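You operate a simulated robot arm through the tools that you are given. There is no shell and no other tool. Be economical: measure what you need, move in short steps, check, and stop when the job is done.

The job below is to be done with a simulated robot arm. You get a single attempt, and the scene is never put back.

TASK
Put the basket pack on the hold shelf. Take the purple pot and leave it in the large bowl. Put one of the steel cups from the chair side of the packing table on top of the silver steel box there. Switch the red rocker switch on. Press the on off key to switch it up. Close the left flap. The order is free. Set down upright: purple pot.

It is judged by the outcome, as a careful person would: the job done as asked, and still so three seconds after it is handed in. It fails if anything else is knocked over, pushed out of place, dropped, spilled or broken.

THE ROBOT
A 7-joint arm with a two-finger gripper on a trunk, on a base that drives. Base frame: it is fixed to the floor where the robot stands at the start and does not move with it; the origin is under the middle of the robot, x ahead of it, y to its left, z up. Lengths are in mm, angles in rad, forces in N, time in s.
With the tool pointing down near the work surface it reaches from about 160 to 340 mm from the robot's upright axis, wherever it stands. Its first joint turns from -2.496 to 2.496 rad. Places, roughly: basket pack (17x17x11 cm) [900, 0, 600]; hold shelf [1000, 900, 1000]; large bowl (27x27x9 cm) [600, 8500, 200]; left flap [-1300, -1600, 900]; on off key [-1600, 7400, 900]; purple pot (6x6x7 cm) [-2900, 9300, 900]; red rocker switch [-1400, 7300, 900]; steel box [-1500, 8750, 1000]; steel cup (7x7x5 cm) [-1400, 8400, 900]; steel cup (8x8x7 cm) [-1600, 8600, 900]. Payload 1.47 kg.
Tool frame: the origin (TCP) lies between the finger pads and is the grasp point; the fingertips stand 16 mm ahead of it; z points along the fingers, y is the line along which they close. Largest opening 87 mm; the body of the gripper starts 55 mm behind the TCP.
Orientation is that of the tool frame in the base frame, as a unit quaternion [x, y, z, w]. With the fingers straight down and closing along the base's y, the tool's x points along the base's -x, its y along +y and its z along -z.

THE INTERFACE
- The arm moves only by the tool drive_tool. Its arguments are lists of equal length, an entry for each row: "delta_pos": the shift along the tool's x, y, z in units of 250 mm (1.0 is 250 mm), a list of three; "rotation": the turn, a rotation vector about the tool's x, y, z in units of 120 degrees (1.0 is 120 degrees), a list of three; "grip": the gripper command, from -1 (shut) to 1 (fully open), values between in proportion. In form: {"delta_pos": [[tx, ty, tz], ...], "rotation": [[rx, ry, rz], ...], "grip": [grip, ...]}. A call has 1 to 10 rows; each row is the pose to reach, as a shift and turn from the pose commanded when the call began, along the tool's axes at that moment. A call with a number of a shift or a turn outside -1 to 1 is refused whole. Each row takes 0.2 s and may step no farther than 50 mm and 0.15 rad from the row before; otherwise, or with a gripper value out of range, the whole call is refused. Where a pose cannot be reached the arm comes as near as it can. A force on the tool above 40 N (or 10 N above the force at the start of the call, whichever is more), or a blocked arm, ends the call early, and 0.2 s more pass. Each finger travels about 45 mm/s and halts on what it meets, pressing with about 28 N; the grip force reading is that of the motor and also rises with nothing between the fingers. The clock runs only during rows and for 0.2 s after the last one: add rows that repeat a pose to give the fingers time. The reply holds the time, the measured pose of the TCP, the force on the tool along the base axes, the opening and the grip force, in the units named above and with some noise, with the torque about the TCP (base axes, N m) and any sound that the robot's microphone picked up.
- Cameras (640 x 400 px; columns grow to the right, rows downward): "scene" is now at [144.7, -2.5, 1355.6]; the picture's right is [-0.04, -1.00, 0.00], its down [-0.80, 0.03, -0.59] and it looks along [0.59, -0.02, -0.80] (base axes); focal length 252 px, centre (320, 200). "wrist" rides on the gripper at [73, 12, -90] in the tool frame; the picture's right is [-0.16, 0.99, 0.00], its down [-0.72, -0.12, -0.68] and it looks along [-0.67, -0.11, 0.73] (tool axes); focal length 247 px, centre (320, 200). There is no depth. A picture from a camera that has moved, and an enlarged one, comes with that camera's place and axes in the base frame and with its lens.
- snapshot(camera): a new picture of that camera. It takes no simulated time.
- lift_body(by): slides the trunk up (or, below 0, down) by that many mm; the arm and the scene camera ride with it, the base frame stays. It gives what a move gives, with no picture.
- steer(legs): drives the robot by 1 to 6 legs, each [ahead, left, turn to the left] in mm, mm and rad, along the robot's own axes; the way and the turn of a leg run together, so that a leg with both is an arc; at most 1500 mm and 3.142 rad a leg. The arm and the cameras ride along, it lands a little off, and it stops where it bumps. It gives what a move gives.
- head_to(pan, tilt): turns the head with the scene camera to pan (to the left, within 1.501 rad either way) and tilt (down, from -0.506 to 1.204), counted from straight ahead of the robot. It gives what a move gives.
- enlarge(camera, box): a new picture of the part [left, top, right, bottom] of that camera's present view, enlarged. It takes no simulated time.
- sign_off(): hands the job in; it is judged then, once.

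Go step by step. Nothing tells you exact positions but the pictures and the camera data: compare them with the known pose of the tool, close in by small moves and look again before you grip or let go. The budget is 165 turns and 108 pictures, counting those below and the enlarged ones. Unless the task says otherwise, let go and move clear before handing in.

The tools are called after "Emit:" as name(argument=value, ...) on one line, values as JSON. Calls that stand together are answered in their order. drive_tool: Moves the arm, as the interface text tells. Its arguments: {"type":"object","properties":{"delta_pos":{"type":"array","items":{"type":"array","items":{"type":"number"}}},"rotation":{"type":"array","items":{"type":"array","items":{"type":"number"}}},"grip":{"type":"array","items":{"type":"number"}}},"required":["delta_pos","rotation","grip"]} The other tools are called the same way: lift_body (by) slides the trunk up or down; steer (legs) drives the base; head_to (pan, tilt) turns the head that bears the scene camera; snapshot (camera) takes a picture; enlarge (camera, box) takes an enlarged picture of a part of a camera's view; sign_off () hands the job in.

At the start:

```text
clock: 0.0
ee_pos: [354.2, -92.2, 845.2]
ee_rot: [0.0, 1.0, 0.001, 0.001]
wrist_force: [-0.2, -0.6, 0.5]
wrist_torque: [-0.01, 0.02, -0.01]
finger_gap: 86.9
grasp_force: 0.0
trunk travel left (down, up): [-704.0, 536.0]
robot x, y, heading: [0.0, 0.8, 0.002]
head pan, tilt: [-0.038, 0.934]
```

scene: 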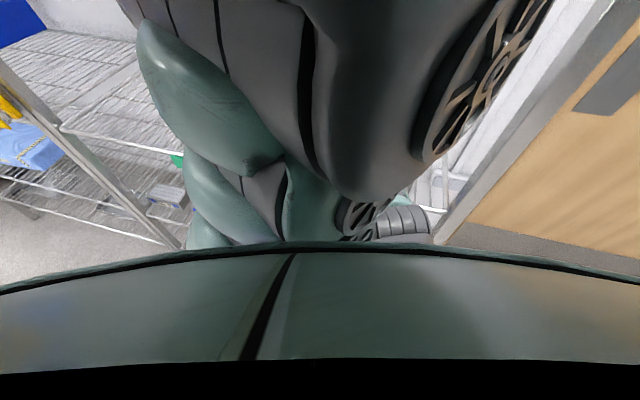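
wrist: 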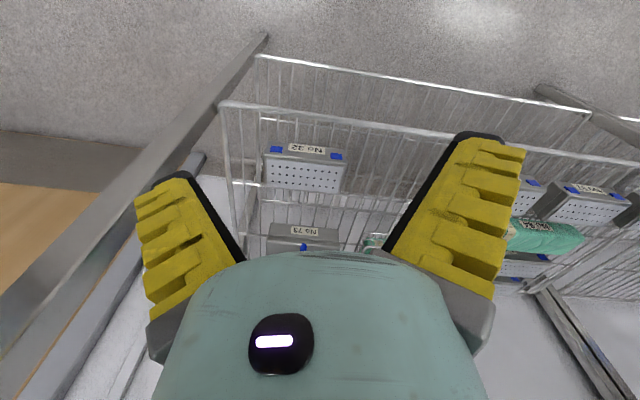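

The arm blocks most of the head view. I will turn the head to look ahead at a shallower tilt and to the left.

Emit:
head_to(pan=0.3, tilt=0.5)

Emit:
snapshot(camera="scene")

```text
clock: 0.9
ee_pos: [354.8, -91.7, 845.6]
ee_rot: [0.001, 1.0, 0.001, 0.0]
wrist_force: [0.5, 0.0, 0.1]
wrist_torque: [-0.01, 0.01, 0.03]
finger_gap: 87.1
grasp_force: 0.0
trunk travel left (down, up): [-704.0, 536.0]
robot x, y, heading: [-0.0, 2.7, 0.002]
head pan, tilt: [0.3, 0.499]
```

```text
105 pictures are left
camera scene: at [158.0, 27.2, 1391.9], right [0.3, -0.96, 0.0], down [-0.46, -0.14, -0.88], along [0.84, 0.26, -0.48], focal length 252 px, centre (320, 200)
```

scene: 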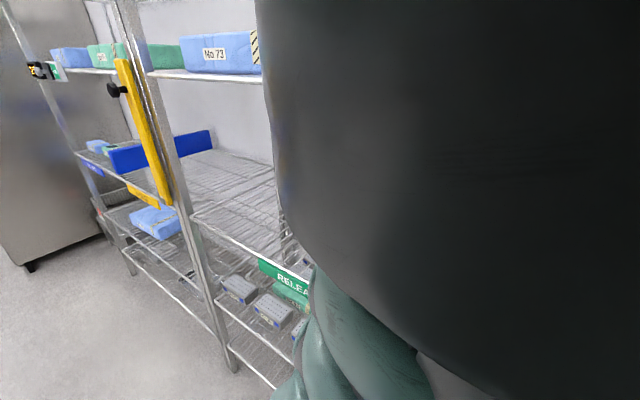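

The arm hides the rack. I'll turn the base left and pan the head right to see past it.

Emit:
steer(legs=[[0, 0, 1.0]])

Emit:
head_to(pan=-1.0, tilt=0.6)

Emit:
snapshot(camera="scene")

Emit:
snapshot(camera="wrist")

```text
clock: 3.8
ee_pos: [269.7, 249.2, 845.4]
ee_rot: [-0.481, 0.877, 0.001, -0.001]
wrist_force: [0.4, 0.5, -0.6]
wrist_torque: [-0.02, 0.0, 0.02]
finger_gap: 86.9
grasp_force: 0.0
trunk travel left (down, up): [-704.0, 536.0]
robot x, y, heading: [-2.5, -2.9, 1.005]
head pan, tilt: [0.3, 0.499]
```

```text
clock: 5.3
ee_pos: [268.3, 250.4, 845.2]
ee_rot: [-0.481, 0.877, 0.001, 0.0]
wrist_force: [0.2, 0.7, -0.4]
wrist_torque: [-0.01, -0.02, 0.0]
finger_gap: 86.9
grasp_force: 0.0
trunk travel left (down, up): [-704.0, 536.0]
robot x, y, heading: [3.4, -0.7, 1.004]
head pan, tilt: [-1.0, 0.6]
```

```text
104 pictures are left
camera scene: at [110.9, 113.3, 1388.2], right [0.6, -0.8, 0.0], down [-0.41, -0.31, -0.86], along [0.69, 0.51, -0.52], focal length 252 px, centre (320, 200)
```

scene: 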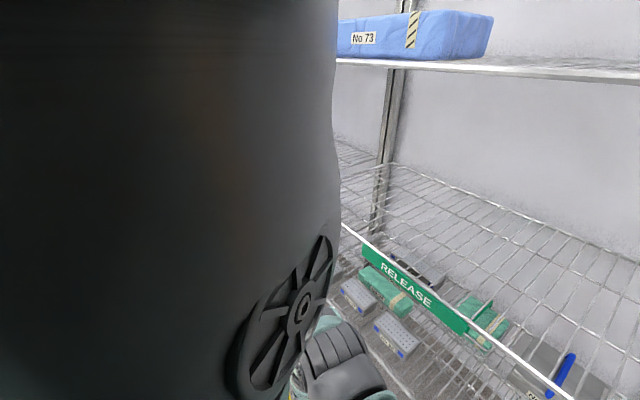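

```text
103 pictures are left
camera wrist: at [219.7, 193.9, 934.1], right [-0.75, 0.66, 0.0], down [0.49, 0.55, 0.68], along [0.45, 0.51, -0.73], focal length 247 px, centre (320, 200)
```

wrist: 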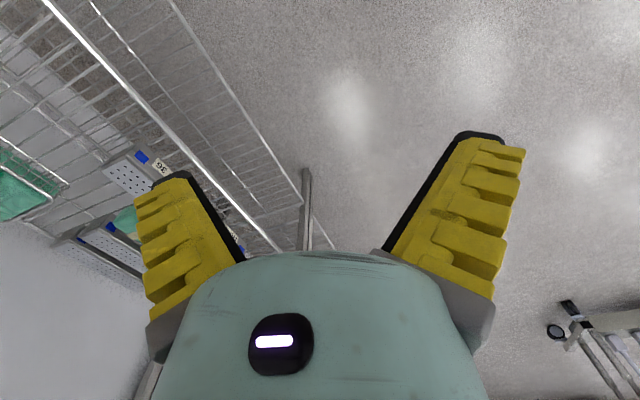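

The rack is partly visible, with a shelf marked RELEASE; the basket should be further right. Panning further.

Emit:
head_to(pan=-1.3, tilt=0.8)

Emit:
snapshot(camera="scene")

```text
clock: 6.1
ee_pos: [268.2, 250.2, 845.0]
ee_rot: [-0.48, 0.877, 0.001, -0.001]
wrist_force: [-0.1, 0.3, -0.1]
wrist_torque: [-0.01, -0.01, -0.03]
finger_gap: 87.2
grasp_force: 0.0
trunk travel left (down, up): [-704.0, 536.0]
robot x, y, heading: [-2.6, 3.7, 0.998]
head pan, tilt: [-1.3, 0.799]
```

```text
102 pictures are left
camera scene: at [110.9, 113.2, 1388.1], right [0.6, -0.8, 0.0], down [-0.41, -0.31, -0.86], along [0.69, 0.51, -0.52], focal length 252 px, centre (320, 200)
```

scene: 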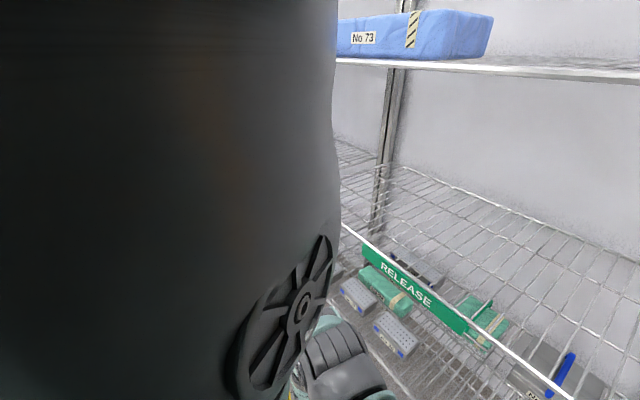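

The head is not moving past about -0.36 here. I'll try the other way: turn the base right and pan the head left.

Emit:
steer(legs=[[0, 0, -1.9]])

Emit:
head_to(pan=0.9, tilt=0.7)

Emit:
snapshot(camera="scene")

```text
clock: 11.1
ee_pos: [152.6, -332.7, 845.8]
ee_rot: [0.43, 0.903, 0.0, 0.0]
wrist_force: [-0.8, 0.1, -0.9]
wrist_torque: [0.03, 0.03, 0.03]
finger_gap: 87.2
grasp_force: 0.1
trunk travel left (down, up): [-704.0, 536.0]
robot x, y, heading: [-3.2, -2.2, -0.889]
head pan, tilt: [-1.3, 0.799]
```

```text
clock: 13.1
ee_pos: [153.6, -334.2, 844.6]
ee_rot: [0.428, 0.904, 0.0, 0.0]
wrist_force: [-0.3, 0.5, 0.2]
wrist_torque: [-0.03, 0.0, -0.01]
finger_gap: 87.0
grasp_force: 0.1
trunk travel left (down, up): [-704.0, 536.0]
robot x, y, heading: [-2.7, 2.8, -0.887]
head pan, tilt: [0.901, 0.7]
```

```text
101 pictures are left
camera scene: at [117.6, -96.7, 1372.1], right [-0.51, -0.86, 0.0], down [-0.57, 0.34, -0.75], along [0.64, -0.38, -0.66], focal length 252 px, centre (320, 200)
```

scene: 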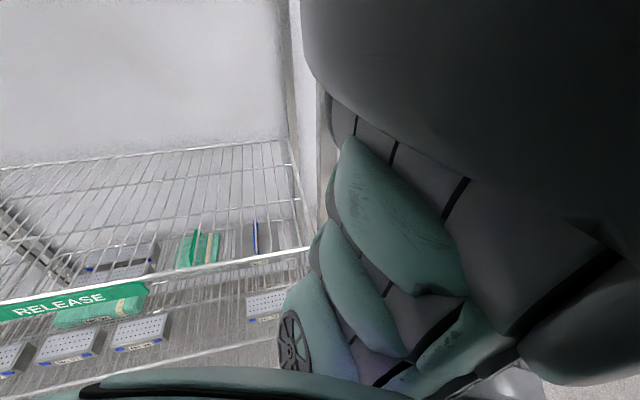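

The green-wrapped item near pixel (198,248) agrees with the basket pack's given place, under the RELEASE shelf. I'll enlarge it.

Emit:
enlarge(camera="scene", box=[60, 200, 300, 350])

```text
2.67 times, centred on (180, 275) of scene
camera zoom: at [117.6, -96.7, 1372.1], right [-0.51, -0.86, 0.0], down [-0.57, 0.34, -0.75], along [0.64, -0.38, -0.66], focal length 673 px, centre (693, 0)
```

zoom: 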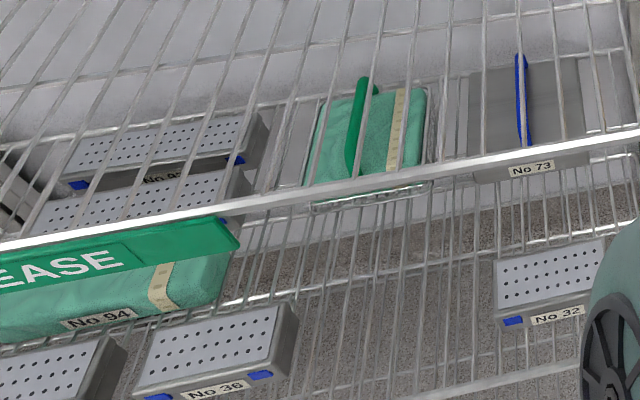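

The basket has a green arched handle running front to back, on a shelf at about z 540, with the upper shelf edge near x 505, z 926. I'll turn into the open aisle (+y) to reconfigure the arm horizontally.

Emit:
steer(legs=[[0, 0, 2.4]])

Emit:
head_to(pan=0.3, tilt=0.3)

Emit:
snapshot(camera="scene")

Emit:
snapshot(camera="wrist")

```text
clock: 19.2
ee_pos: [110.1, 349.4, 844.4]
ee_rot: [-0.689, 0.724, 0.001, 0.0]
wrist_force: [-0.7, 0.4, -0.6]
wrist_torque: [-0.04, 0.01, -0.01]
finger_gap: 87.2
grasp_force: 0.0
trunk travel left (down, up): [-704.0, 536.0]
robot x, y, heading: [-0.4, 0.1, 1.52]
head pan, tilt: [0.901, 0.7]
```

```text
clock: 20.2
ee_pos: [110.2, 349.0, 844.8]
ee_rot: [-0.689, 0.725, 0.0, -0.001]
wrist_force: [-0.2, -0.4, -0.3]
wrist_torque: [-0.01, 0.01, -0.07]
finger_gap: 87.4
grasp_force: 0.0
trunk travel left (down, up): [-704.0, 536.0]
robot x, y, heading: [-4.2, -0.6, 1.525]
head pan, tilt: [0.3, 0.3]
```

```text
99 pictures are left
camera scene: at [-18.9, 160.7, 1410.0], right [0.97, 0.25, 0.0], down [0.07, -0.29, -0.95], along [-0.24, 0.92, -0.3], focal length 252 px, centre (320, 200)
```

scene: 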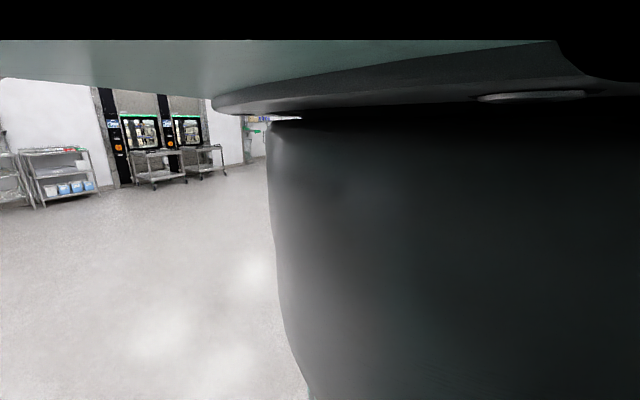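

```text
98 pictures are left
camera wrist: at [94.1, 277.2, 934.1], right [-0.98, 0.21, 0.0], down [0.15, 0.72, 0.68], along [0.14, 0.67, -0.73], focal length 247 px, centre (320, 200)
```

wrist: 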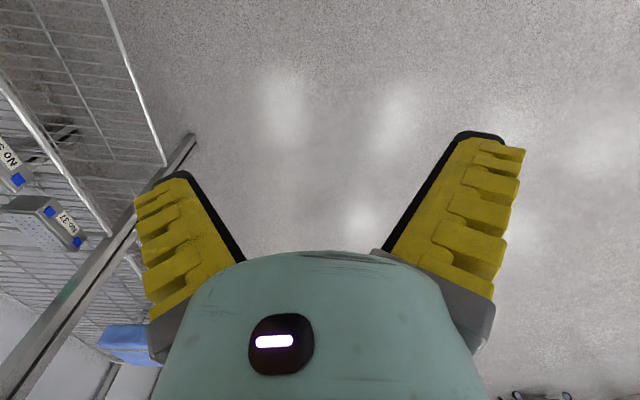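

Open floor ahead. Now I'll roll the tool about its axis by 180° so that, when horizontal, the wrist camera sits on top.

Emit:
drive_tool(delta_pos=[[0, 0, 0], [0, 0, 0], [0, 0, 0], [0, 0, 0], [0, 0, 0], [0, 0, 0], [0, 0, 0], [0, 0, 0], [0, 0, 0], [0, 0, 0]], rotation=[[0, 0, 0.07], [0, 0, 0.14], [0, 0, 0.21], [0, 0, 0.28], [0, 0, 0.35], [0, 0, 0.42], [0, 0, 0.49], [0, 0, 0.56], [0, 0, 0.63], [0, 0, 0.7]], grip=[1, 1, 1, 1, 1, 1, 1, 1, 1, 1])

Emit:
drive_tool(delta_pos=[[0, 0, 0], [0, 0, 0], [0, 0, 0], [0, 0, 0], [0, 0, 0], [0, 0, 0], [0, 0, 0], [0, 0, 0], [0, 0, 0], [0, 0, 0]], rotation=[[0, 0, 0.07], [0, 0, 0.14], [0, 0, 0.21], [0, 0, 0.28], [0, 0, 0.35], [0, 0, 0.42], [0, 0, 0.49], [0, 0, 0.56], [0, 0, 0.63], [0, 0, 0.7]], grip=[1, 1, 1, 1, 1, 1, 1, 1, 1, 1])

```text
clock: 22.4
ee_pos: [108.2, 349.7, 845.6]
ee_rot: [-0.028, 1.0, 0.0, 0.0]
wrist_force: [0.5, 0.8, 0.2]
wrist_torque: [0.03, 0.01, 0.01]
finger_gap: 87.0
grasp_force: 0.1
trunk travel left (down, up): [-704.0, 536.0]
robot x, y, heading: [-2.8, 1.6, 1.518]
head pan, tilt: [0.3, 0.3]
```

```text
clock: 24.6
ee_pos: [109.0, 350.0, 844.8]
ee_rot: [0.649, 0.761, -0.001, 0.0]
wrist_force: [-0.2, 0.2, -0.4]
wrist_torque: [-0.04, -0.02, -0.01]
finger_gap: 87.0
grasp_force: 0.0
trunk travel left (down, up): [-704.0, 536.0]
robot x, y, heading: [-3.6, 1.7, 1.522]
head pan, tilt: [0.3, 0.3]
```

That worked. Finishing the roll, then pitching the tool up to horizontal, swinging about the wrist.

Emit:
drive_tool(delta_pos=[[0, 0, 0], [0, 0, 0]], rotation=[[0, 0, 0.05], [0, 0, 0.1]], grip=[1, 1])

Emit:
drive_tool(delta_pos=[[0.117, 0, -0.009], [0.231, 0, -0.034], [0.341, 0, -0.076], [0.442, 0, -0.134], [0.535, 0, -0.206], [0.616, 0, -0.29], [0.684, 0, -0.386], [0.738, 0, -0.49], [0.774, 0, -0.6], [0.796, 0, -0.717]], rotation=[[0, 0.07, 0], [0, 0.14, 0], [0, 0.21, 0], [0, 0.28, 0], [0, 0.35, 0], [0, 0.42, 0], [0, 0.49, 0], [0, 0.56, 0], [0, 0.63, 0], [0, 0.7, 0]], grip=[1, 1, 1, 1, 1, 1, 1, 1, 1, 1])

Emit:
snapshot(camera="wrist")

Emit:
snapshot(camera="scene")

```text
clock: 25.2
ee_pos: [112.1, 337.5, 840.2]
ee_rot: [0.706, 0.708, -0.001, -0.001]
wrist_force: [0.4, 0.5, -0.3]
wrist_torque: [0.02, 0.02, 0.01]
finger_gap: 86.9
grasp_force: 0.1
out of reach, approached as far as the arm can: row 2
trunk travel left (down, up): [-704.0, 536.0]
robot x, y, heading: [-0.8, -1.7, 1.522]
head pan, tilt: [0.3, 0.3]
```

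```text
clock: 27.4
ee_pos: [111.7, 536.1, 1019.3]
ee_rot: [0.525, 0.525, 0.474, -0.474]
wrist_force: [-1.2, -0.6, 0.0]
wrist_torque: [0.02, 0.01, 0.04]
finger_gap: 87.1
grasp_force: 0.1
trunk travel left (down, up): [-704.0, 536.0]
robot x, y, heading: [4.0, 3.2, 1.523]
head pan, tilt: [0.3, 0.3]
```

```text
97 pictures are left
camera wrist: at [124.2, 454.7, 1100.3], right [0.99, -0.01, -0.16], down [-0.11, -0.75, -0.65], along [-0.11, 0.66, -0.74], focal length 247 px, centre (320, 200)
```

wrist: 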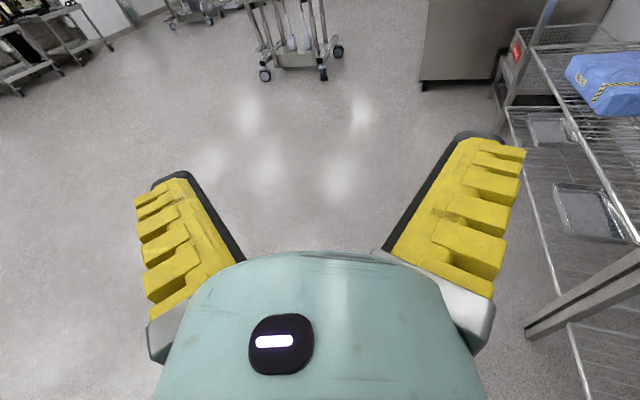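

```text
96 pictures are left
camera scene: at [-18.9, 160.7, 1410.4], right [0.97, 0.25, 0.0], down [0.07, -0.29, -0.96], along [-0.24, 0.93, -0.3], focal length 252 px, centre (320, 200)
```

scene: 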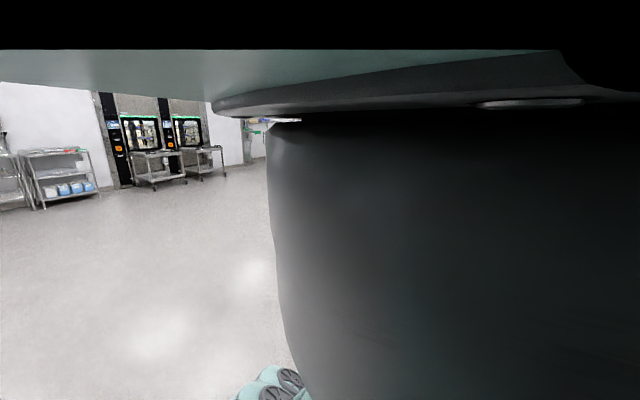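

The wrist camera now views the scene well and the tool is nearly horizontal. I'll step away from the rack, face it again and lower the trunk to look into the gap holding the basket.

Emit:
steer(legs=[[85, 280, 0], [0, 0, -1.523]])

Emit:
lift_body(by=-270)

Emit:
snapshot(camera="wrist")

Emit:
snapshot(camera="scene")

```text
clock: 33.1
ee_pos: [265.2, 10.0, 1018.4]
ee_rot: [0.744, 0.016, 0.668, -0.015]
wrist_force: [0.4, -0.2, 0.5]
wrist_torque: [0.0, -0.01, 0.02]
finger_gap: 86.9
grasp_force: 0.1
trunk travel left (down, up): [-704.0, 536.0]
robot x, y, heading: [-276.4, 98.0, -0.003]
head pan, tilt: [0.3, 0.3]
```

```text
clock: 35.9
ee_pos: [266.0, 10.7, 747.8]
ee_rot: [0.743, 0.016, 0.668, -0.016]
wrist_force: [1.0, 0.2, 0.2]
wrist_torque: [0.0, -0.02, -0.01]
finger_gap: 87.2
grasp_force: 0.0
trunk travel left (down, up): [-434.0, 806.0]
robot x, y, heading: [-270.2, 98.5, -0.01]
head pan, tilt: [0.3, 0.3]
```

```text
95 pictures are left
camera wrist: at [185.4, -5.9, 830.1], right [0.03, -0.99, -0.16], down [-0.76, 0.08, -0.65], along [0.65, 0.14, -0.75], focal length 247 px, centre (320, 200)
```

wrist: 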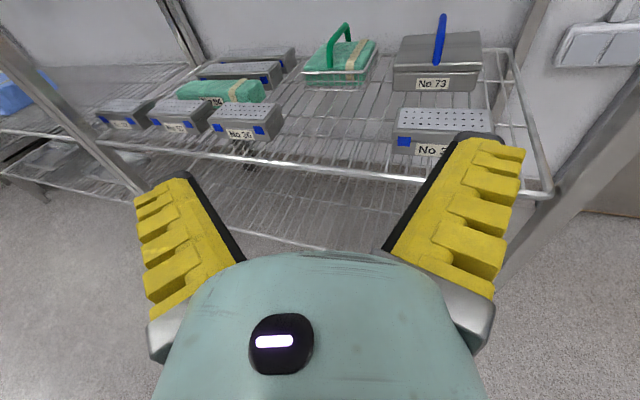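

```text
94 pictures are left
camera scene: at [-114.1, 126.7, 1140.4], right [0.29, -0.96, 0.0], down [-0.28, -0.09, -0.96], along [0.91, 0.28, -0.3], focal length 252 px, centre (320, 200)
```

scene: 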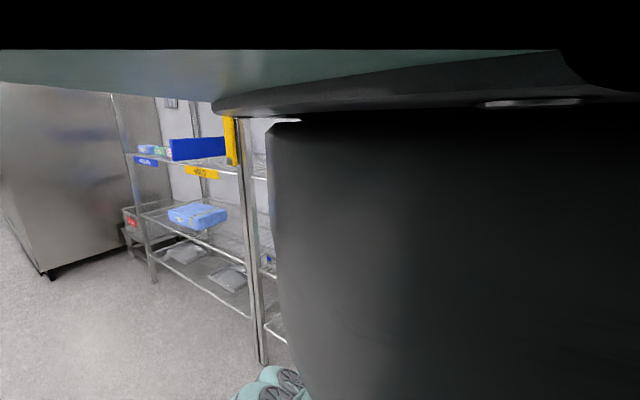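

The basket with its arch handle is well visible now. I'll zoom on it and on the shelf labels to the left.

Emit:
enlarge(camera="wrist", box=[260, 0, 500, 150])

Emit:
enlarge(camera="scene", box=[110, 90, 290, 202])

```text
2.67 times, centred on (380, 75) of wrist
camera zoom: at [185.4, -5.9, 830.1], right [0.03, -0.99, -0.16], down [-0.76, 0.08, -0.65], along [0.65, 0.14, -0.75], focal length 659 px, centre (160, 533)
```

zoom: 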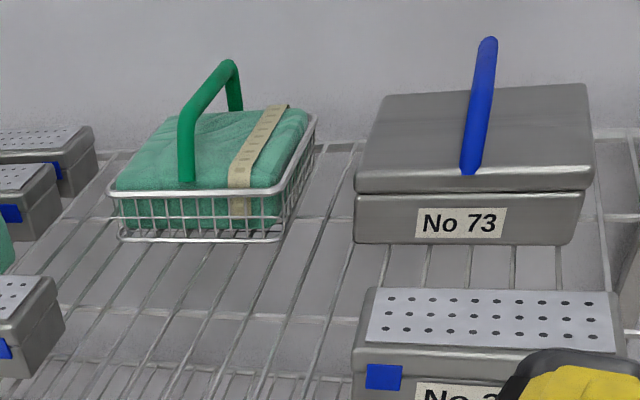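

```text
3.56 times, centred on (200, 146) of scene
camera zoom: at [-114.1, 126.7, 1140.4], right [0.29, -0.96, 0.0], down [-0.28, -0.09, -0.96], along [0.91, 0.28, -0.3], focal length 898 px, centre (747, 392)
```

zoom: 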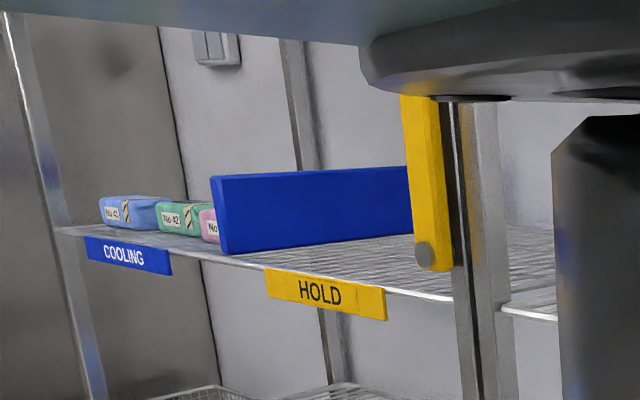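

The basket is yawed about -0.36 rad, with its handle bar from about (835,21) to (966,-22) at z≈632; HOLD is the shelf with the yellow tag, left of here. I'll test how far forward the arm extends in this free space.

Emit:
drive_tool(delta_pos=[[0, 0, 0.16], [0, 0, 0.32], [0, 0, 0.48], [0, 0, 0.64], [0, 0, 0.8]], rotation=[[0, 0, 0], [0, 0, 0], [0, 0, 0], [0, 0, 0], [0, 0, 0]], grip=[1, 1, 1, 1, 1])

Emit:
snapshot(camera="wrist")

Emit:
snapshot(camera="scene")

```text
clock: 37.1
ee_pos: [465.0, 17.8, 728.4]
ee_rot: [0.744, 0.016, 0.668, -0.015]
wrist_force: [0.2, -0.3, -0.4]
wrist_torque: [0.02, 0.0, -0.01]
finger_gap: 87.0
grasp_force: 0.1
trunk travel left (down, up): [-434.0, 806.0]
robot x, y, heading: [-277.7, 100.8, -0.009]
head pan, tilt: [0.3, 0.3]
```

```text
91 pictures are left
camera wrist: at [385.2, 2.0, 809.2], right [0.03, -0.99, -0.16], down [-0.76, 0.08, -0.65], along [0.65, 0.14, -0.75], focal length 247 px, centre (320, 200)
```

wrist: 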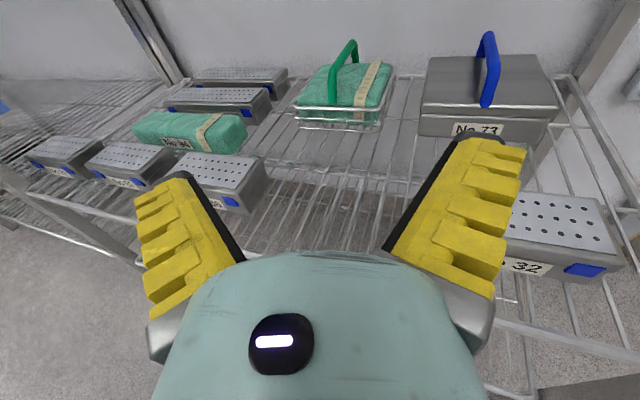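

```text
90 pictures are left
camera scene: at [-113.5, 126.3, 1140.5], right [0.29, -0.96, 0.0], down [-0.28, -0.09, -0.96], along [0.91, 0.28, -0.3], focal length 252 px, centre (320, 200)
```

scene: 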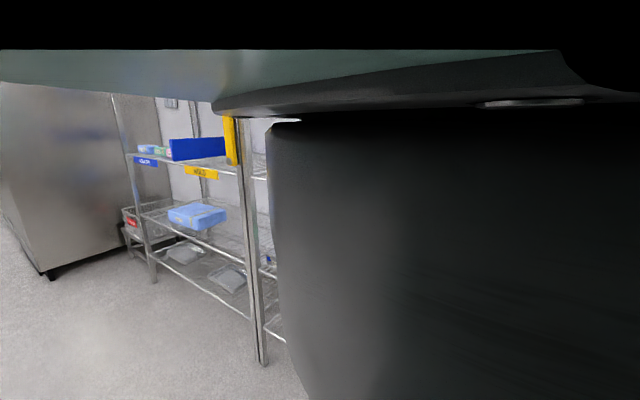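

The arm reaches at least 735 mm forward. To keep the forearm level under the upper shelf, I'll back off a bit, raise the arm relative to the trunk, and then lower the trunk.

Emit:
steer(legs=[[-150, 0, 0]])

Emit:
drive_tool(delta_pos=[[0.17, 0, 0], [0.34, 0, 0], [0.5, 0, 0], [0.67, 0, 0], [0.84, 0, 0], [1.0, 0, 0]], rotation=[[0, 0, 0], [0, 0, 0], [0, 0, 0], [0, 0, 0], [0, 0, 0], [0, 0, 0]], grip=[1, 1, 1, 1, 1, 1])

Emit:
lift_body(by=-270)

Emit:
snapshot(camera="scene")

```text
clock: 38.5
ee_pos: [316.5, 20.3, 727.2]
ee_rot: [0.743, 0.016, 0.669, -0.016]
wrist_force: [-0.1, -0.2, 0.0]
wrist_torque: [0.02, 0.0, -0.04]
finger_gap: 87.1
grasp_force: 0.0
trunk travel left (down, up): [-434.0, 806.0]
robot x, y, heading: [-420.0, 95.9, -0.003]
head pan, tilt: [0.3, 0.3]
```

```text
clock: 39.9
ee_pos: [343.0, 20.3, 978.1]
ee_rot: [0.744, 0.016, 0.668, -0.016]
wrist_force: [1.3, 0.2, -0.8]
wrist_torque: [0.01, 0.0, -0.01]
finger_gap: 87.3
grasp_force: 0.0
trunk travel left (down, up): [-434.0, 806.0]
robot x, y, heading: [-424.7, 101.8, -0.011]
head pan, tilt: [0.3, 0.3]
```

```text
clock: 42.6
ee_pos: [342.7, 20.5, 707.7]
ee_rot: [0.743, 0.015, 0.669, -0.015]
wrist_force: [0.3, -0.8, -0.5]
wrist_torque: [-0.01, -0.01, 0.02]
finger_gap: 87.1
grasp_force: 0.1
trunk travel left (down, up): [-164.0, 1076.0]
robot x, y, heading: [-421.6, 98.8, -0.009]
head pan, tilt: [0.3, 0.3]
```

```text
89 pictures are left
camera scene: at [-262.3, 127.6, 870.4], right [0.29, -0.96, 0.0], down [-0.28, -0.09, -0.96], along [0.91, 0.28, -0.3], focal length 252 px, centre (320, 200)
```

scene: 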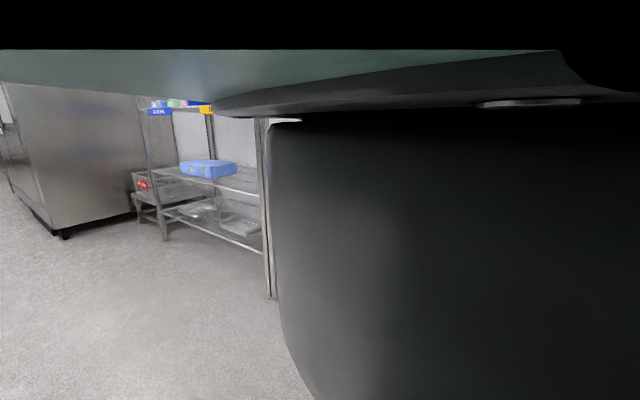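

I'll look down with the head to see how the forearm lies now.

Emit:
head_to(pan=0.3, tilt=0.8)

Emit:
snapshot(camera="scene")

```text
clock: 43.5
ee_pos: [342.6, 20.0, 707.0]
ee_rot: [0.744, 0.016, 0.668, -0.016]
wrist_force: [-0.9, -0.7, 0.1]
wrist_torque: [-0.02, 0.01, 0.03]
finger_gap: 87.1
grasp_force: 0.1
trunk travel left (down, up): [-164.0, 1076.0]
robot x, y, heading: [-418.6, 102.1, -0.01]
head pan, tilt: [0.3, 0.799]
```

```text
88 pictures are left
camera scene: at [-274.5, 123.9, 826.1], right [0.29, -0.96, 0.0], down [-0.69, -0.21, -0.7], along [0.67, 0.2, -0.72], focal length 252 px, centre (320, 200)
```

scene: 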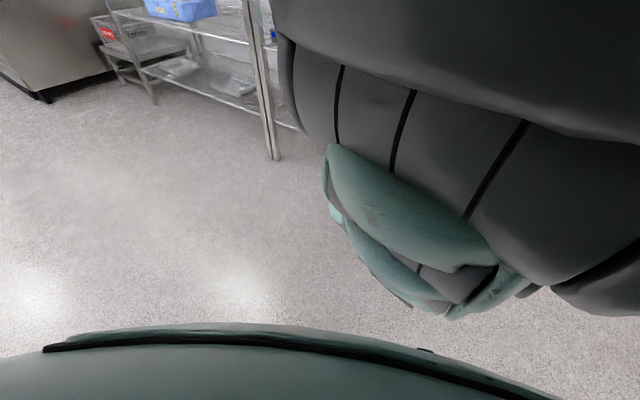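

The elbow hangs low here, so the forearm would foul the basket shelf's edge; the earlier trunk height keeps the forearm level. I'll go back to that trunk height while yawing the tool -0.36 rad to line up with the handle.

Emit:
lift_body(by=270)

Emit:
drive_tool(delta_pos=[[-0.17, 0.047, -0.01], [-0.34, 0.093, -0.02], [-0.5, 0.14, -0.03], [-0.67, 0.187, -0.035], [-0.84, 0.233, -0.04], [-1.0, 0.28, -0.05]], rotation=[[-0.0285, 0, 0.003], [-0.057, 0, 0.006], [-0.0855, 0, 0.009], [-0.114, 0, 0.012], [-0.1425, 0, 0.015], [-0.171, 0, 0.0177]], grip=[1, 1, 1, 1, 1, 1])

Emit:
drive_tool(delta_pos=[[-0.09, 0, -0.005], [-0.17, 0, -0.015], [-0.25, 0, -0.04]], rotation=[[0, -0.053, 0], [0, -0.106, 0], [0, -0.158, 0]], grip=[1, 1, 1])

Emit:
snapshot(camera="scene")

Emit:
snapshot(camera="wrist")

```text
clock: 46.3
ee_pos: [342.9, 19.8, 976.9]
ee_rot: [0.743, 0.016, 0.668, -0.016]
wrist_force: [1.0, 0.4, 0.6]
wrist_torque: [0.0, -0.02, 0.02]
finger_gap: 87.3
grasp_force: 0.0
trunk travel left (down, up): [-434.0, 806.0]
robot x, y, heading: [-423.5, 101.6, -0.009]
head pan, tilt: [0.3, 0.799]
```

```text
clock: 47.7
ee_pos: [305.2, -52.8, 728.7]
ee_rot: [0.735, -0.117, 0.659, 0.107]
wrist_force: [-0.2, -0.7, 0.4]
wrist_torque: [-0.01, 0.01, 0.0]
finger_gap: 86.9
grasp_force: 0.1
trunk travel left (down, up): [-434.0, 806.0]
robot x, y, heading: [-425.3, 102.4, -0.01]
head pan, tilt: [0.3, 0.799]
```

```text
clock: 48.5
ee_pos: [290.7, -45.5, 668.3]
ee_rot: [0.834, -0.132, 0.53, 0.082]
wrist_force: [0.0, -0.6, 0.6]
wrist_torque: [0.02, -0.05, 0.0]
finger_gap: 87.0
grasp_force: 0.1
trunk travel left (down, up): [-434.0, 806.0]
robot x, y, heading: [-421.0, 101.6, -0.011]
head pan, tilt: [0.3, 0.799]
```

```text
87 pictures are left
camera scene: at [-274.5, 124.2, 1096.0], right [0.29, -0.96, 0.0], down [-0.69, -0.21, -0.7], along [0.67, 0.2, -0.72], focal length 252 px, centre (320, 200)
```

scene: 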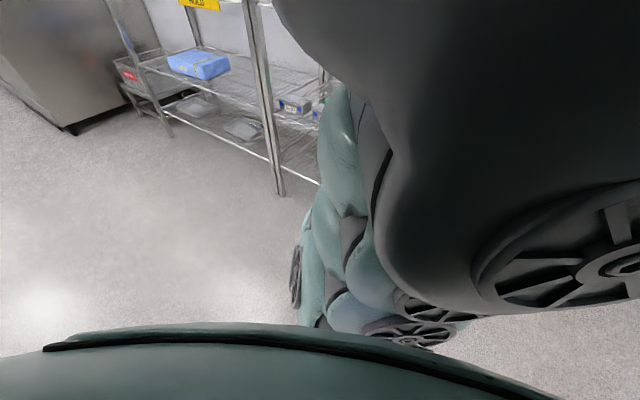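

```text
86 pictures are left
camera wrist: at [239.2, -41.2, 771.8], right [-0.37, -0.92, -0.15], down [-0.84, 0.4, -0.37], along [0.39, -0.01, -0.92], focal length 247 px, centre (320, 200)
```

wrist: 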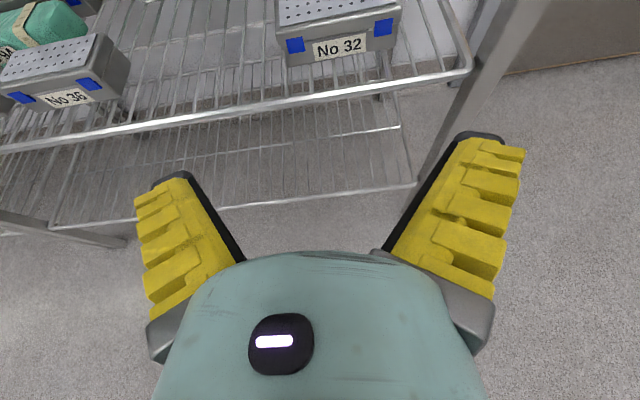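

Tool is pitched 25° down and yawed about -0.31. The path at z≈668 passes over the small boxes, so I'll drive in part way and look.

Emit:
steer(legs=[[430, 55, 0]])

Emit:
snapshot(camera="wrist")

Emit:
snapshot(camera="scene")

```text
clock: 51.1
ee_pos: [719.0, 2.7, 669.4]
ee_rot: [0.833, -0.133, 0.53, 0.084]
wrist_force: [1.0, 0.8, 0.1]
wrist_torque: [0.02, 0.03, -0.01]
finger_gap: 86.8
grasp_force: 0.1
trunk travel left (down, up): [-434.0, 806.0]
robot x, y, heading: [7.0, 151.9, -0.009]
head pan, tilt: [0.3, 0.799]
```

```text
85 pictures are left
camera wrist: at [667.6, 7.2, 772.0], right [-0.37, -0.92, -0.14], down [-0.84, 0.4, -0.37], along [0.39, -0.02, -0.92], focal length 247 px, centre (320, 200)
```

wrist: 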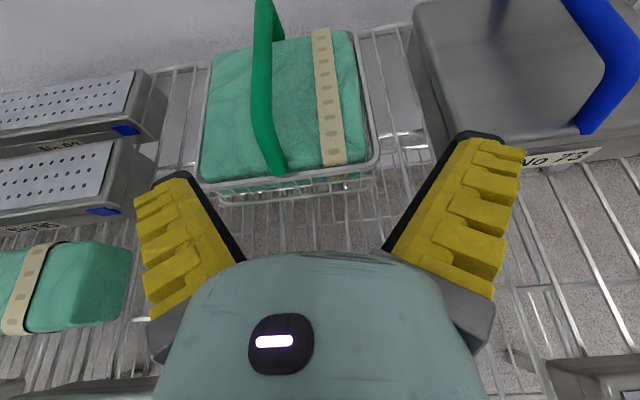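

```text
84 pictures are left
camera scene: at [154.6, 174.6, 1096.0], right [0.29, -0.96, 0.0], down [-0.69, -0.2, -0.7], along [0.67, 0.2, -0.72], focal length 252 px, centre (320, 200)
```

scene: 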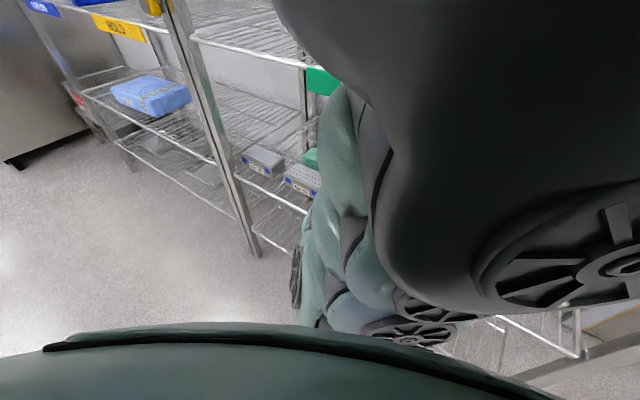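

The basket is now measured: handle bar from about (800,21) to (935,-23), top near z 638. I'll lift slightly, close in with base and arm to above the bar's middle, and look again.

Emit:
lift_body(by=20)

Emit:
steer(legs=[[50, 0, 0]])

Emit:
drive_tool(delta_pos=[[0.05, -0.039, 0.107], [0.1, -0.077, 0.213], [0.15, -0.116, 0.32]], rotation=[[0, 0, 0], [0, 0, 0], [0, 0, 0]], grip=[1, 1, 1])

Emit:
snapshot(camera="wrist")

```text
clock: 51.8
ee_pos: [717.7, 2.2, 688.2]
ee_rot: [0.833, -0.134, 0.529, 0.085]
wrist_force: [-0.1, -0.3, 0.7]
wrist_torque: [-0.02, 0.01, 0.0]
finger_gap: 86.9
grasp_force: 0.0
trunk travel left (down, up): [-454.0, 786.0]
robot x, y, heading: [4.1, 149.7, -0.009]
head pan, tilt: [0.3, 0.799]
```

```text
clock: 52.7
ee_pos: [768.7, 2.1, 689.5]
ee_rot: [0.832, -0.134, 0.531, 0.085]
wrist_force: [0.8, -0.7, -0.2]
wrist_torque: [-0.02, 0.06, -0.03]
finger_gap: 86.8
grasp_force: 0.1
trunk travel left (down, up): [-454.0, 786.0]
robot x, y, heading: [53.9, 151.8, -0.009]
head pan, tilt: [0.3, 0.799]
```

```text
clock: 53.5
ee_pos: [872.0, 22.8, 700.3]
ee_rot: [0.831, -0.125, 0.536, 0.078]
wrist_force: [-1.6, -11.8, 0.1]
wrist_torque: [0.43, 0.06, 0.73]
finger_gap: 87.2
grasp_force: 0.0
out of reach, approached as far as the arm can: row 3
trunk travel left (down, up): [-454.0, 786.0]
robot x, y, heading: [56.2, 151.2, -0.007]
head pan, tilt: [0.3, 0.799]
```

```text
83 pictures are left
camera wrist: at [819.1, 26.6, 802.9], right [-0.35, -0.92, -0.15], down [-0.84, 0.38, -0.38], along [0.41, -0.01, -0.91], focal length 247 px, centre (320, 200)
```

wrist: 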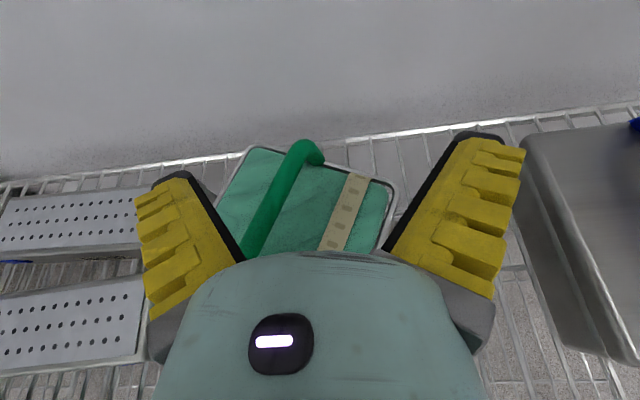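

There is a sideways force and the basket has been turned on its shelf; the arm strayed at the limit of its reach. I'll look closely before moving.

Emit:
enlarge(camera="wrist", box=[0, 100, 480, 400])

Emit:
lift_body(by=25)

Emit:
snapshot(camera="wrist")

```text
1.33 times, centred on (240, 250) of wrist
camera zoom: at [819.1, 26.6, 802.9], right [-0.35, -0.92, -0.15], down [-0.84, 0.38, -0.38], along [0.41, -0.01, -0.91], focal length 329 px, centre (427, 133)
```

zoom: 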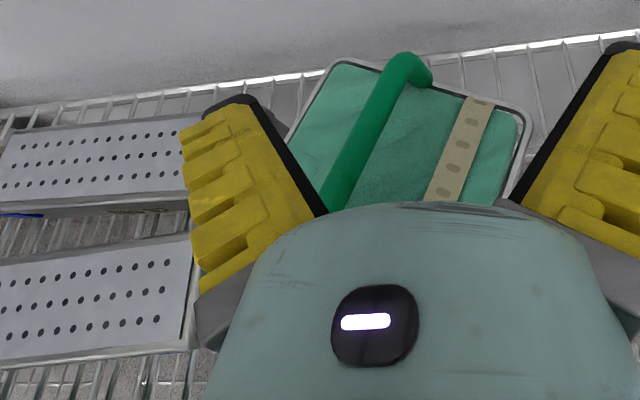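

```text
clock: 54.2
ee_pos: [857.5, 3.0, 717.1]
ee_rot: [0.833, -0.135, 0.53, 0.086]
wrist_force: [0.2, 0.3, 1.6]
wrist_torque: [0.0, -0.02, 0.0]
finger_gap: 87.0
grasp_force: 0.1
trunk travel left (down, up): [-479.0, 761.0]
robot x, y, heading: [53.6, 150.0, -0.012]
head pan, tilt: [0.3, 0.799]
```

```text
81 pictures are left
camera wrist: at [807.0, 6.9, 820.1], right [-0.37, -0.92, -0.14], down [-0.84, 0.4, -0.37], along [0.39, -0.02, -0.92], focal length 247 px, centre (320, 200)
```

wrist: 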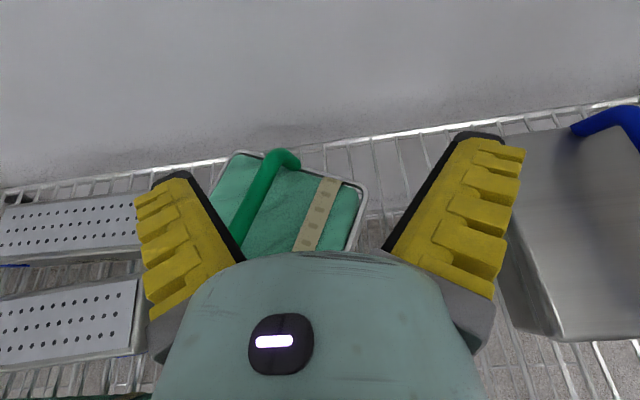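

Contact is released and the arm sits where commanded. I'll back the base out 160 mm to see how the basket now lies.

Emit:
steer(legs=[[-180, 0, 0]])

Emit:
snapshot(camera="wrist")

```text
clock: 55.8
ee_pos: [679.0, 4.1, 717.4]
ee_rot: [0.833, -0.134, 0.53, 0.085]
wrist_force: [-1.0, 0.6, 0.0]
wrist_torque: [-0.01, -0.02, 0.0]
finger_gap: 86.8
grasp_force: 0.1
trunk travel left (down, up): [-479.0, 761.0]
robot x, y, heading: [-124.9, 156.5, -0.013]
head pan, tilt: [0.3, 0.799]
```

```text
80 pictures are left
camera wrist: at [627.7, 8.4, 820.4], right [-0.37, -0.92, -0.14], down [-0.84, 0.4, -0.37], along [0.39, -0.02, -0.92], focal length 247 px, centre (320, 200)
```

wrist: 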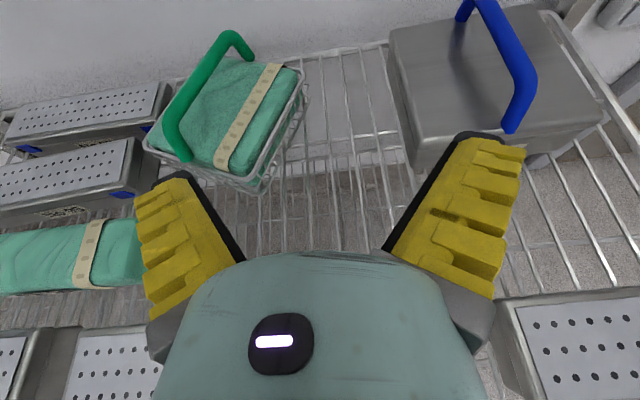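

The rack turns out to be slanted by about -0.36 rad, so there is much more room in front than I assumed. The handle bar now runs from about (835,107) to (922,21), heading -0.78; I'll retract the arm, back out, face -0.45 and re-approach along the bar.

Emit:
drive_tool(delta_pos=[[-0.065, 0.05, -0.138], [-0.129, 0.1, -0.276]], rotation=[[0, 0, 0], [0, 0, 0]], grip=[1, 1])

Emit:
steer(legs=[[-350, 0, 0], [0, 0, -0.437], [0, 654, 0]])

Emit:
snapshot(camera="wrist")

```text
clock: 56.4
ee_pos: [640.9, 5.5, 718.3]
ee_rot: [0.833, -0.134, 0.53, 0.084]
wrist_force: [0.8, -0.5, -0.3]
wrist_torque: [-0.03, 0.02, 0.03]
finger_gap: 86.9
grasp_force: 0.1
out of reach, approached as far as the arm can: row 2
trunk travel left (down, up): [-479.0, 761.0]
robot x, y, heading: [-122.6, 154.2, -0.012]
head pan, tilt: [0.3, 0.799]
```

```text
clock: 63.1
ee_pos: [438.5, 283.2, 717.4]
ee_rot: [0.783, -0.313, 0.5, 0.199]
wrist_force: [0.4, 0.2, 0.9]
wrist_torque: [0.0, -0.02, 0.0]
finger_gap: 87.1
grasp_force: 0.0
trunk travel left (down, up): [-479.0, 761.0]
robot x, y, heading: [-188.7, 744.1, -0.452]
head pan, tilt: [0.3, 0.799]
```

```text
79 pictures are left
camera wrist: at [393.9, 308.6, 821.0], right [-0.73, -0.67, -0.14], down [-0.59, 0.72, -0.37], along [0.35, -0.18, -0.92], focal length 247 px, centre (320, 200)
```

wrist: 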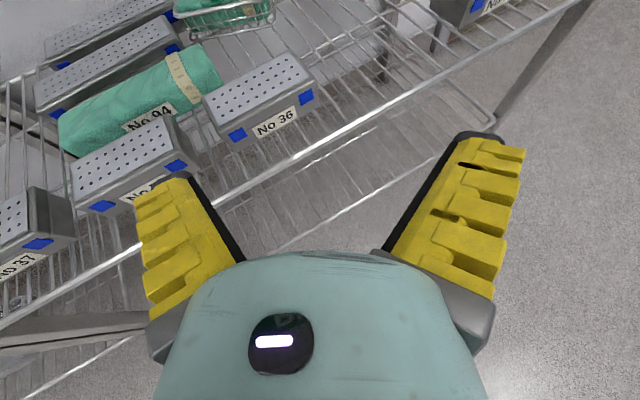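

Now lined up: the basket lies straight ahead along the tool's heading. Advancing 330 mm over the boxes, then looking.

Emit:
steer(legs=[[330, 0, 0]])

Emit:
snapshot(camera="wrist")

```text
clock: 65.3
ee_pos: [734.8, 139.1, 718.4]
ee_rot: [0.783, -0.313, 0.499, 0.199]
wrist_force: [-0.1, -0.1, 0.9]
wrist_torque: [0.02, 0.0, -0.03]
finger_gap: 87.0
grasp_force: 0.2
trunk travel left (down, up): [-479.0, 761.0]
robot x, y, heading: [107.5, 602.5, -0.45]
head pan, tilt: [0.3, 0.799]
```

```text
78 pictures are left
camera wrist: at [690.4, 164.5, 821.2], right [-0.73, -0.67, -0.14], down [-0.59, 0.72, -0.37], along [0.35, -0.18, -0.92], focal length 247 px, centre (320, 200)
```

wrist: 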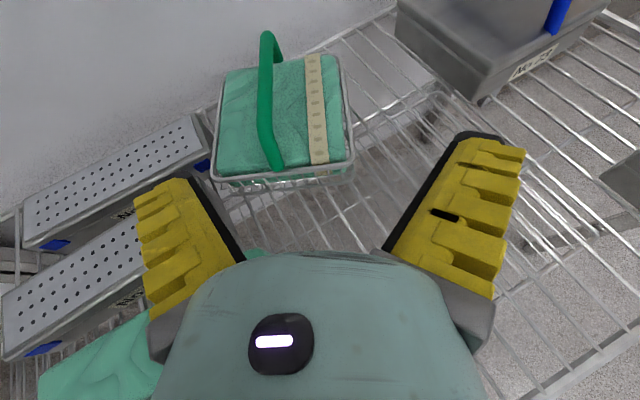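

The bar's middle is at about (885,72) and lies along the tool's heading. Advancing 160 mm, staying above it.

Emit:
steer(legs=[[160, 6, 0]])

Emit:
snapshot(camera="wrist")

```text
clock: 66.8
ee_pos: [841.5, 90.5, 698.0]
ee_rot: [0.791, -0.311, 0.487, 0.201]
wrist_force: [0.1, 0.5, 0.2]
wrist_torque: [-0.01, -0.01, 0.0]
finger_gap: 87.1
grasp_force: 0.1
trunk travel left (down, up): [-479.0, 761.0]
robot x, y, heading: [246.7, 542.7, -0.452]
head pan, tilt: [0.3, 0.799]
stopped in leg 1: the robot was blocked; the commanded pose is now the measured one
```

```text
77 pictures are left
camera wrist: at [800.3, 115.5, 802.2], right [-0.73, -0.67, -0.13], down [-0.6, 0.72, -0.35], along [0.32, -0.18, -0.93], focal length 247 px, centre (320, 200)
```

wrist: 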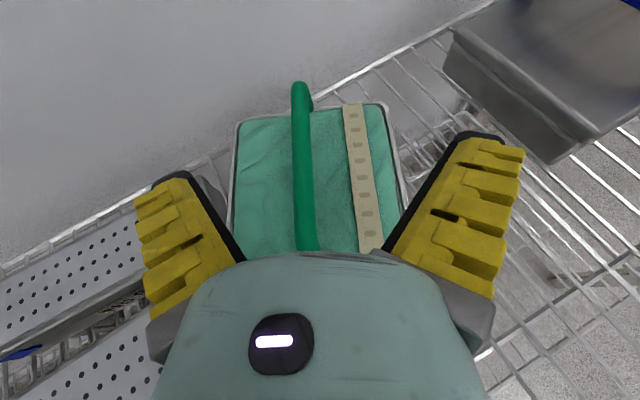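

The robot was blocked because the upper arm meets the upper shelf's edge. I'll back off, then lower the trunk in steps while raising the arm, so the elbow fits inside the gap instead.

Emit:
steer(legs=[[-150, 0, 0]])

Emit:
lift_body(by=-50)

Emit:
drive_tool(delta_pos=[[0.11, 0, -0.05], [0.22, 0, -0.1], [0.253, 0, -0.117]], rotation=[[0, 0, 0], [0, 0, 0], [0, 0, 0]], grip=[1, 1, 1])

Emit:
lift_body(by=-50)

Emit:
drive_tool(delta_pos=[[0.09, 0, -0.04], [0.181, 0, -0.084]], rotation=[[0, 0, 0], [0, 0, 0]], grip=[1, 1])

Emit:
lift_body(by=-50)

Emit:
drive_tool(delta_pos=[[0.09, 0, -0.04], [0.181, 0, -0.084]], rotation=[[0, 0, 0], [0, 0, 0]], grip=[1, 1])

Emit:
snapshot(camera="scene")

```text
clock: 67.8
ee_pos: [833.2, 122.9, 686.0]
ee_rot: [0.805, -0.303, 0.477, 0.178]
wrist_force: [0.1, 0.0, -0.5]
wrist_torque: [0.01, 0.0, -0.02]
finger_gap: 87.1
grasp_force: 0.0
trunk travel left (down, up): [-479.0, 761.0]
robot x, y, heading: [204.8, 560.4, -0.453]
head pan, tilt: [0.3, 0.799]
stopped in leg 1: the force on the tool passed its limit at 50 N (the readings are from after the stop); the commanded pose is now the measured one
```

```text
clock: 68.7
ee_pos: [834.2, 121.4, 635.1]
ee_rot: [0.805, -0.304, 0.478, 0.179]
wrist_force: [0.4, -0.5, 1.1]
wrist_torque: [-0.01, 0.04, 0.03]
finger_gap: 86.9
grasp_force: 0.1
trunk travel left (down, up): [-429.0, 811.0]
robot x, y, heading: [202.3, 558.3, -0.455]
head pan, tilt: [0.3, 0.799]
```

```text
clock: 69.5
ee_pos: [835.0, 123.1, 645.3]
ee_rot: [0.805, -0.304, 0.478, 0.18]
wrist_force: [0.4, 0.4, 0.9]
wrist_torque: [-0.01, -0.02, 0.02]
finger_gap: 87.1
grasp_force: 0.0
out of reach, approached as far as the arm can: row 1, 2, 3
trunk travel left (down, up): [-429.0, 811.0]
robot x, y, heading: [203.4, 561.2, -0.455]
head pan, tilt: [0.3, 0.799]
```

```text
clock: 70.1
ee_pos: [837.9, 118.4, 623.4]
ee_rot: [0.802, -0.299, 0.484, 0.184]
wrist_force: [2.0, -0.2, 5.5]
wrist_torque: [-0.26, 0.24, 0.1]
finger_gap: 87.2
grasp_force: 0.1
trunk travel left (down, up): [-398.0, 842.0]
robot x, y, heading: [202.8, 558.5, -0.451]
head pan, tilt: [0.3, 0.799]
stopped: the force on the tool passed its limit at 57 N (the readings are from after the stop); the commanded pose is now the measured one
```

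```text
clock: 70.7
ee_pos: [837.0, 118.0, 622.6]
ee_rot: [0.802, -0.299, 0.484, 0.184]
wrist_force: [0.8, -0.7, 4.8]
wrist_torque: [-0.23, 0.23, 0.06]
finger_gap: 87.4
grasp_force: 0.0
out of reach, approached as far as the arm can: row 1, 2
trunk travel left (down, up): [-398.0, 842.0]
robot x, y, heading: [203.9, 552.6, -0.449]
head pan, tilt: [0.3, 0.799]
```

```text
clock: 71.1
ee_pos: [839.5, 114.7, 621.6]
ee_rot: [0.799, -0.296, 0.489, 0.188]
wrist_force: [1.1, 0.5, 7.3]
wrist_torque: [-0.31, 0.34, 0.02]
finger_gap: 87.2
grasp_force: 0.1
trunk travel left (down, up): [-392.0, 848.0]
robot x, y, heading: [203.5, 556.7, -0.447]
head pan, tilt: [0.3, 0.799]
stopped: the force on the tool passed its limit at 54 N (the readings are from after the stop); the commanded pose is now the measured one
```

```text
clock: 71.7
ee_pos: [840.1, 115.5, 622.9]
ee_rot: [0.8, -0.297, 0.487, 0.187]
wrist_force: [2.0, 0.4, 9.6]
wrist_torque: [-0.39, 0.41, 0.02]
finger_gap: 87.4
grasp_force: 0.1
out of reach, approached as far as the arm can: row 1, 2
trunk travel left (down, up): [-392.0, 848.0]
robot x, y, heading: [207.6, 558.9, -0.451]
head pan, tilt: [0.3, 0.799]
```

```text
76 pictures are left
camera scene: at [348.4, 515.9, 1054.4], right [-0.15, -0.99, 0.0], down [-0.71, 0.11, -0.7], along [0.69, -0.11, -0.72], focal length 252 px, centre (320, 200)
```

scene: 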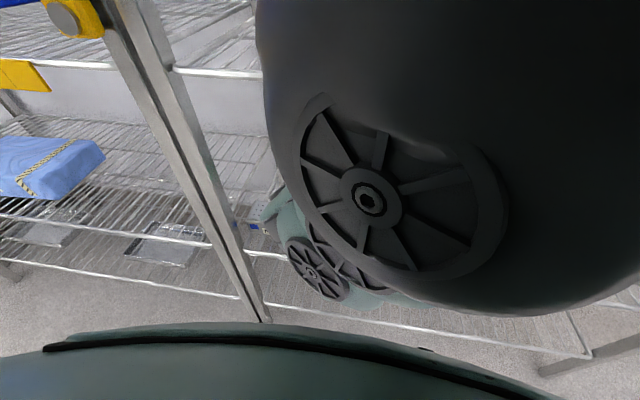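

Chaining those was unwise: the base did not back fully and the tool now rests on something. Checking the wrist view.

Emit:
snapshot(camera="wrist")

```text
75 pictures are left
camera wrist: at [797.1, 137.9, 727.4], right [-0.7, -0.7, -0.13], down [-0.63, 0.7, -0.34], along [0.33, -0.15, -0.93], focal length 247 px, centre (320, 200)
```

wrist: 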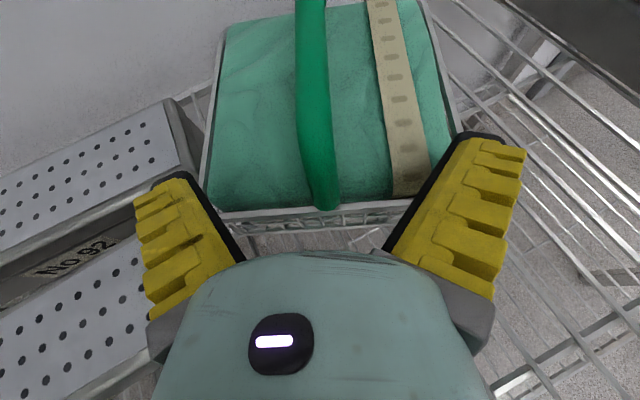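

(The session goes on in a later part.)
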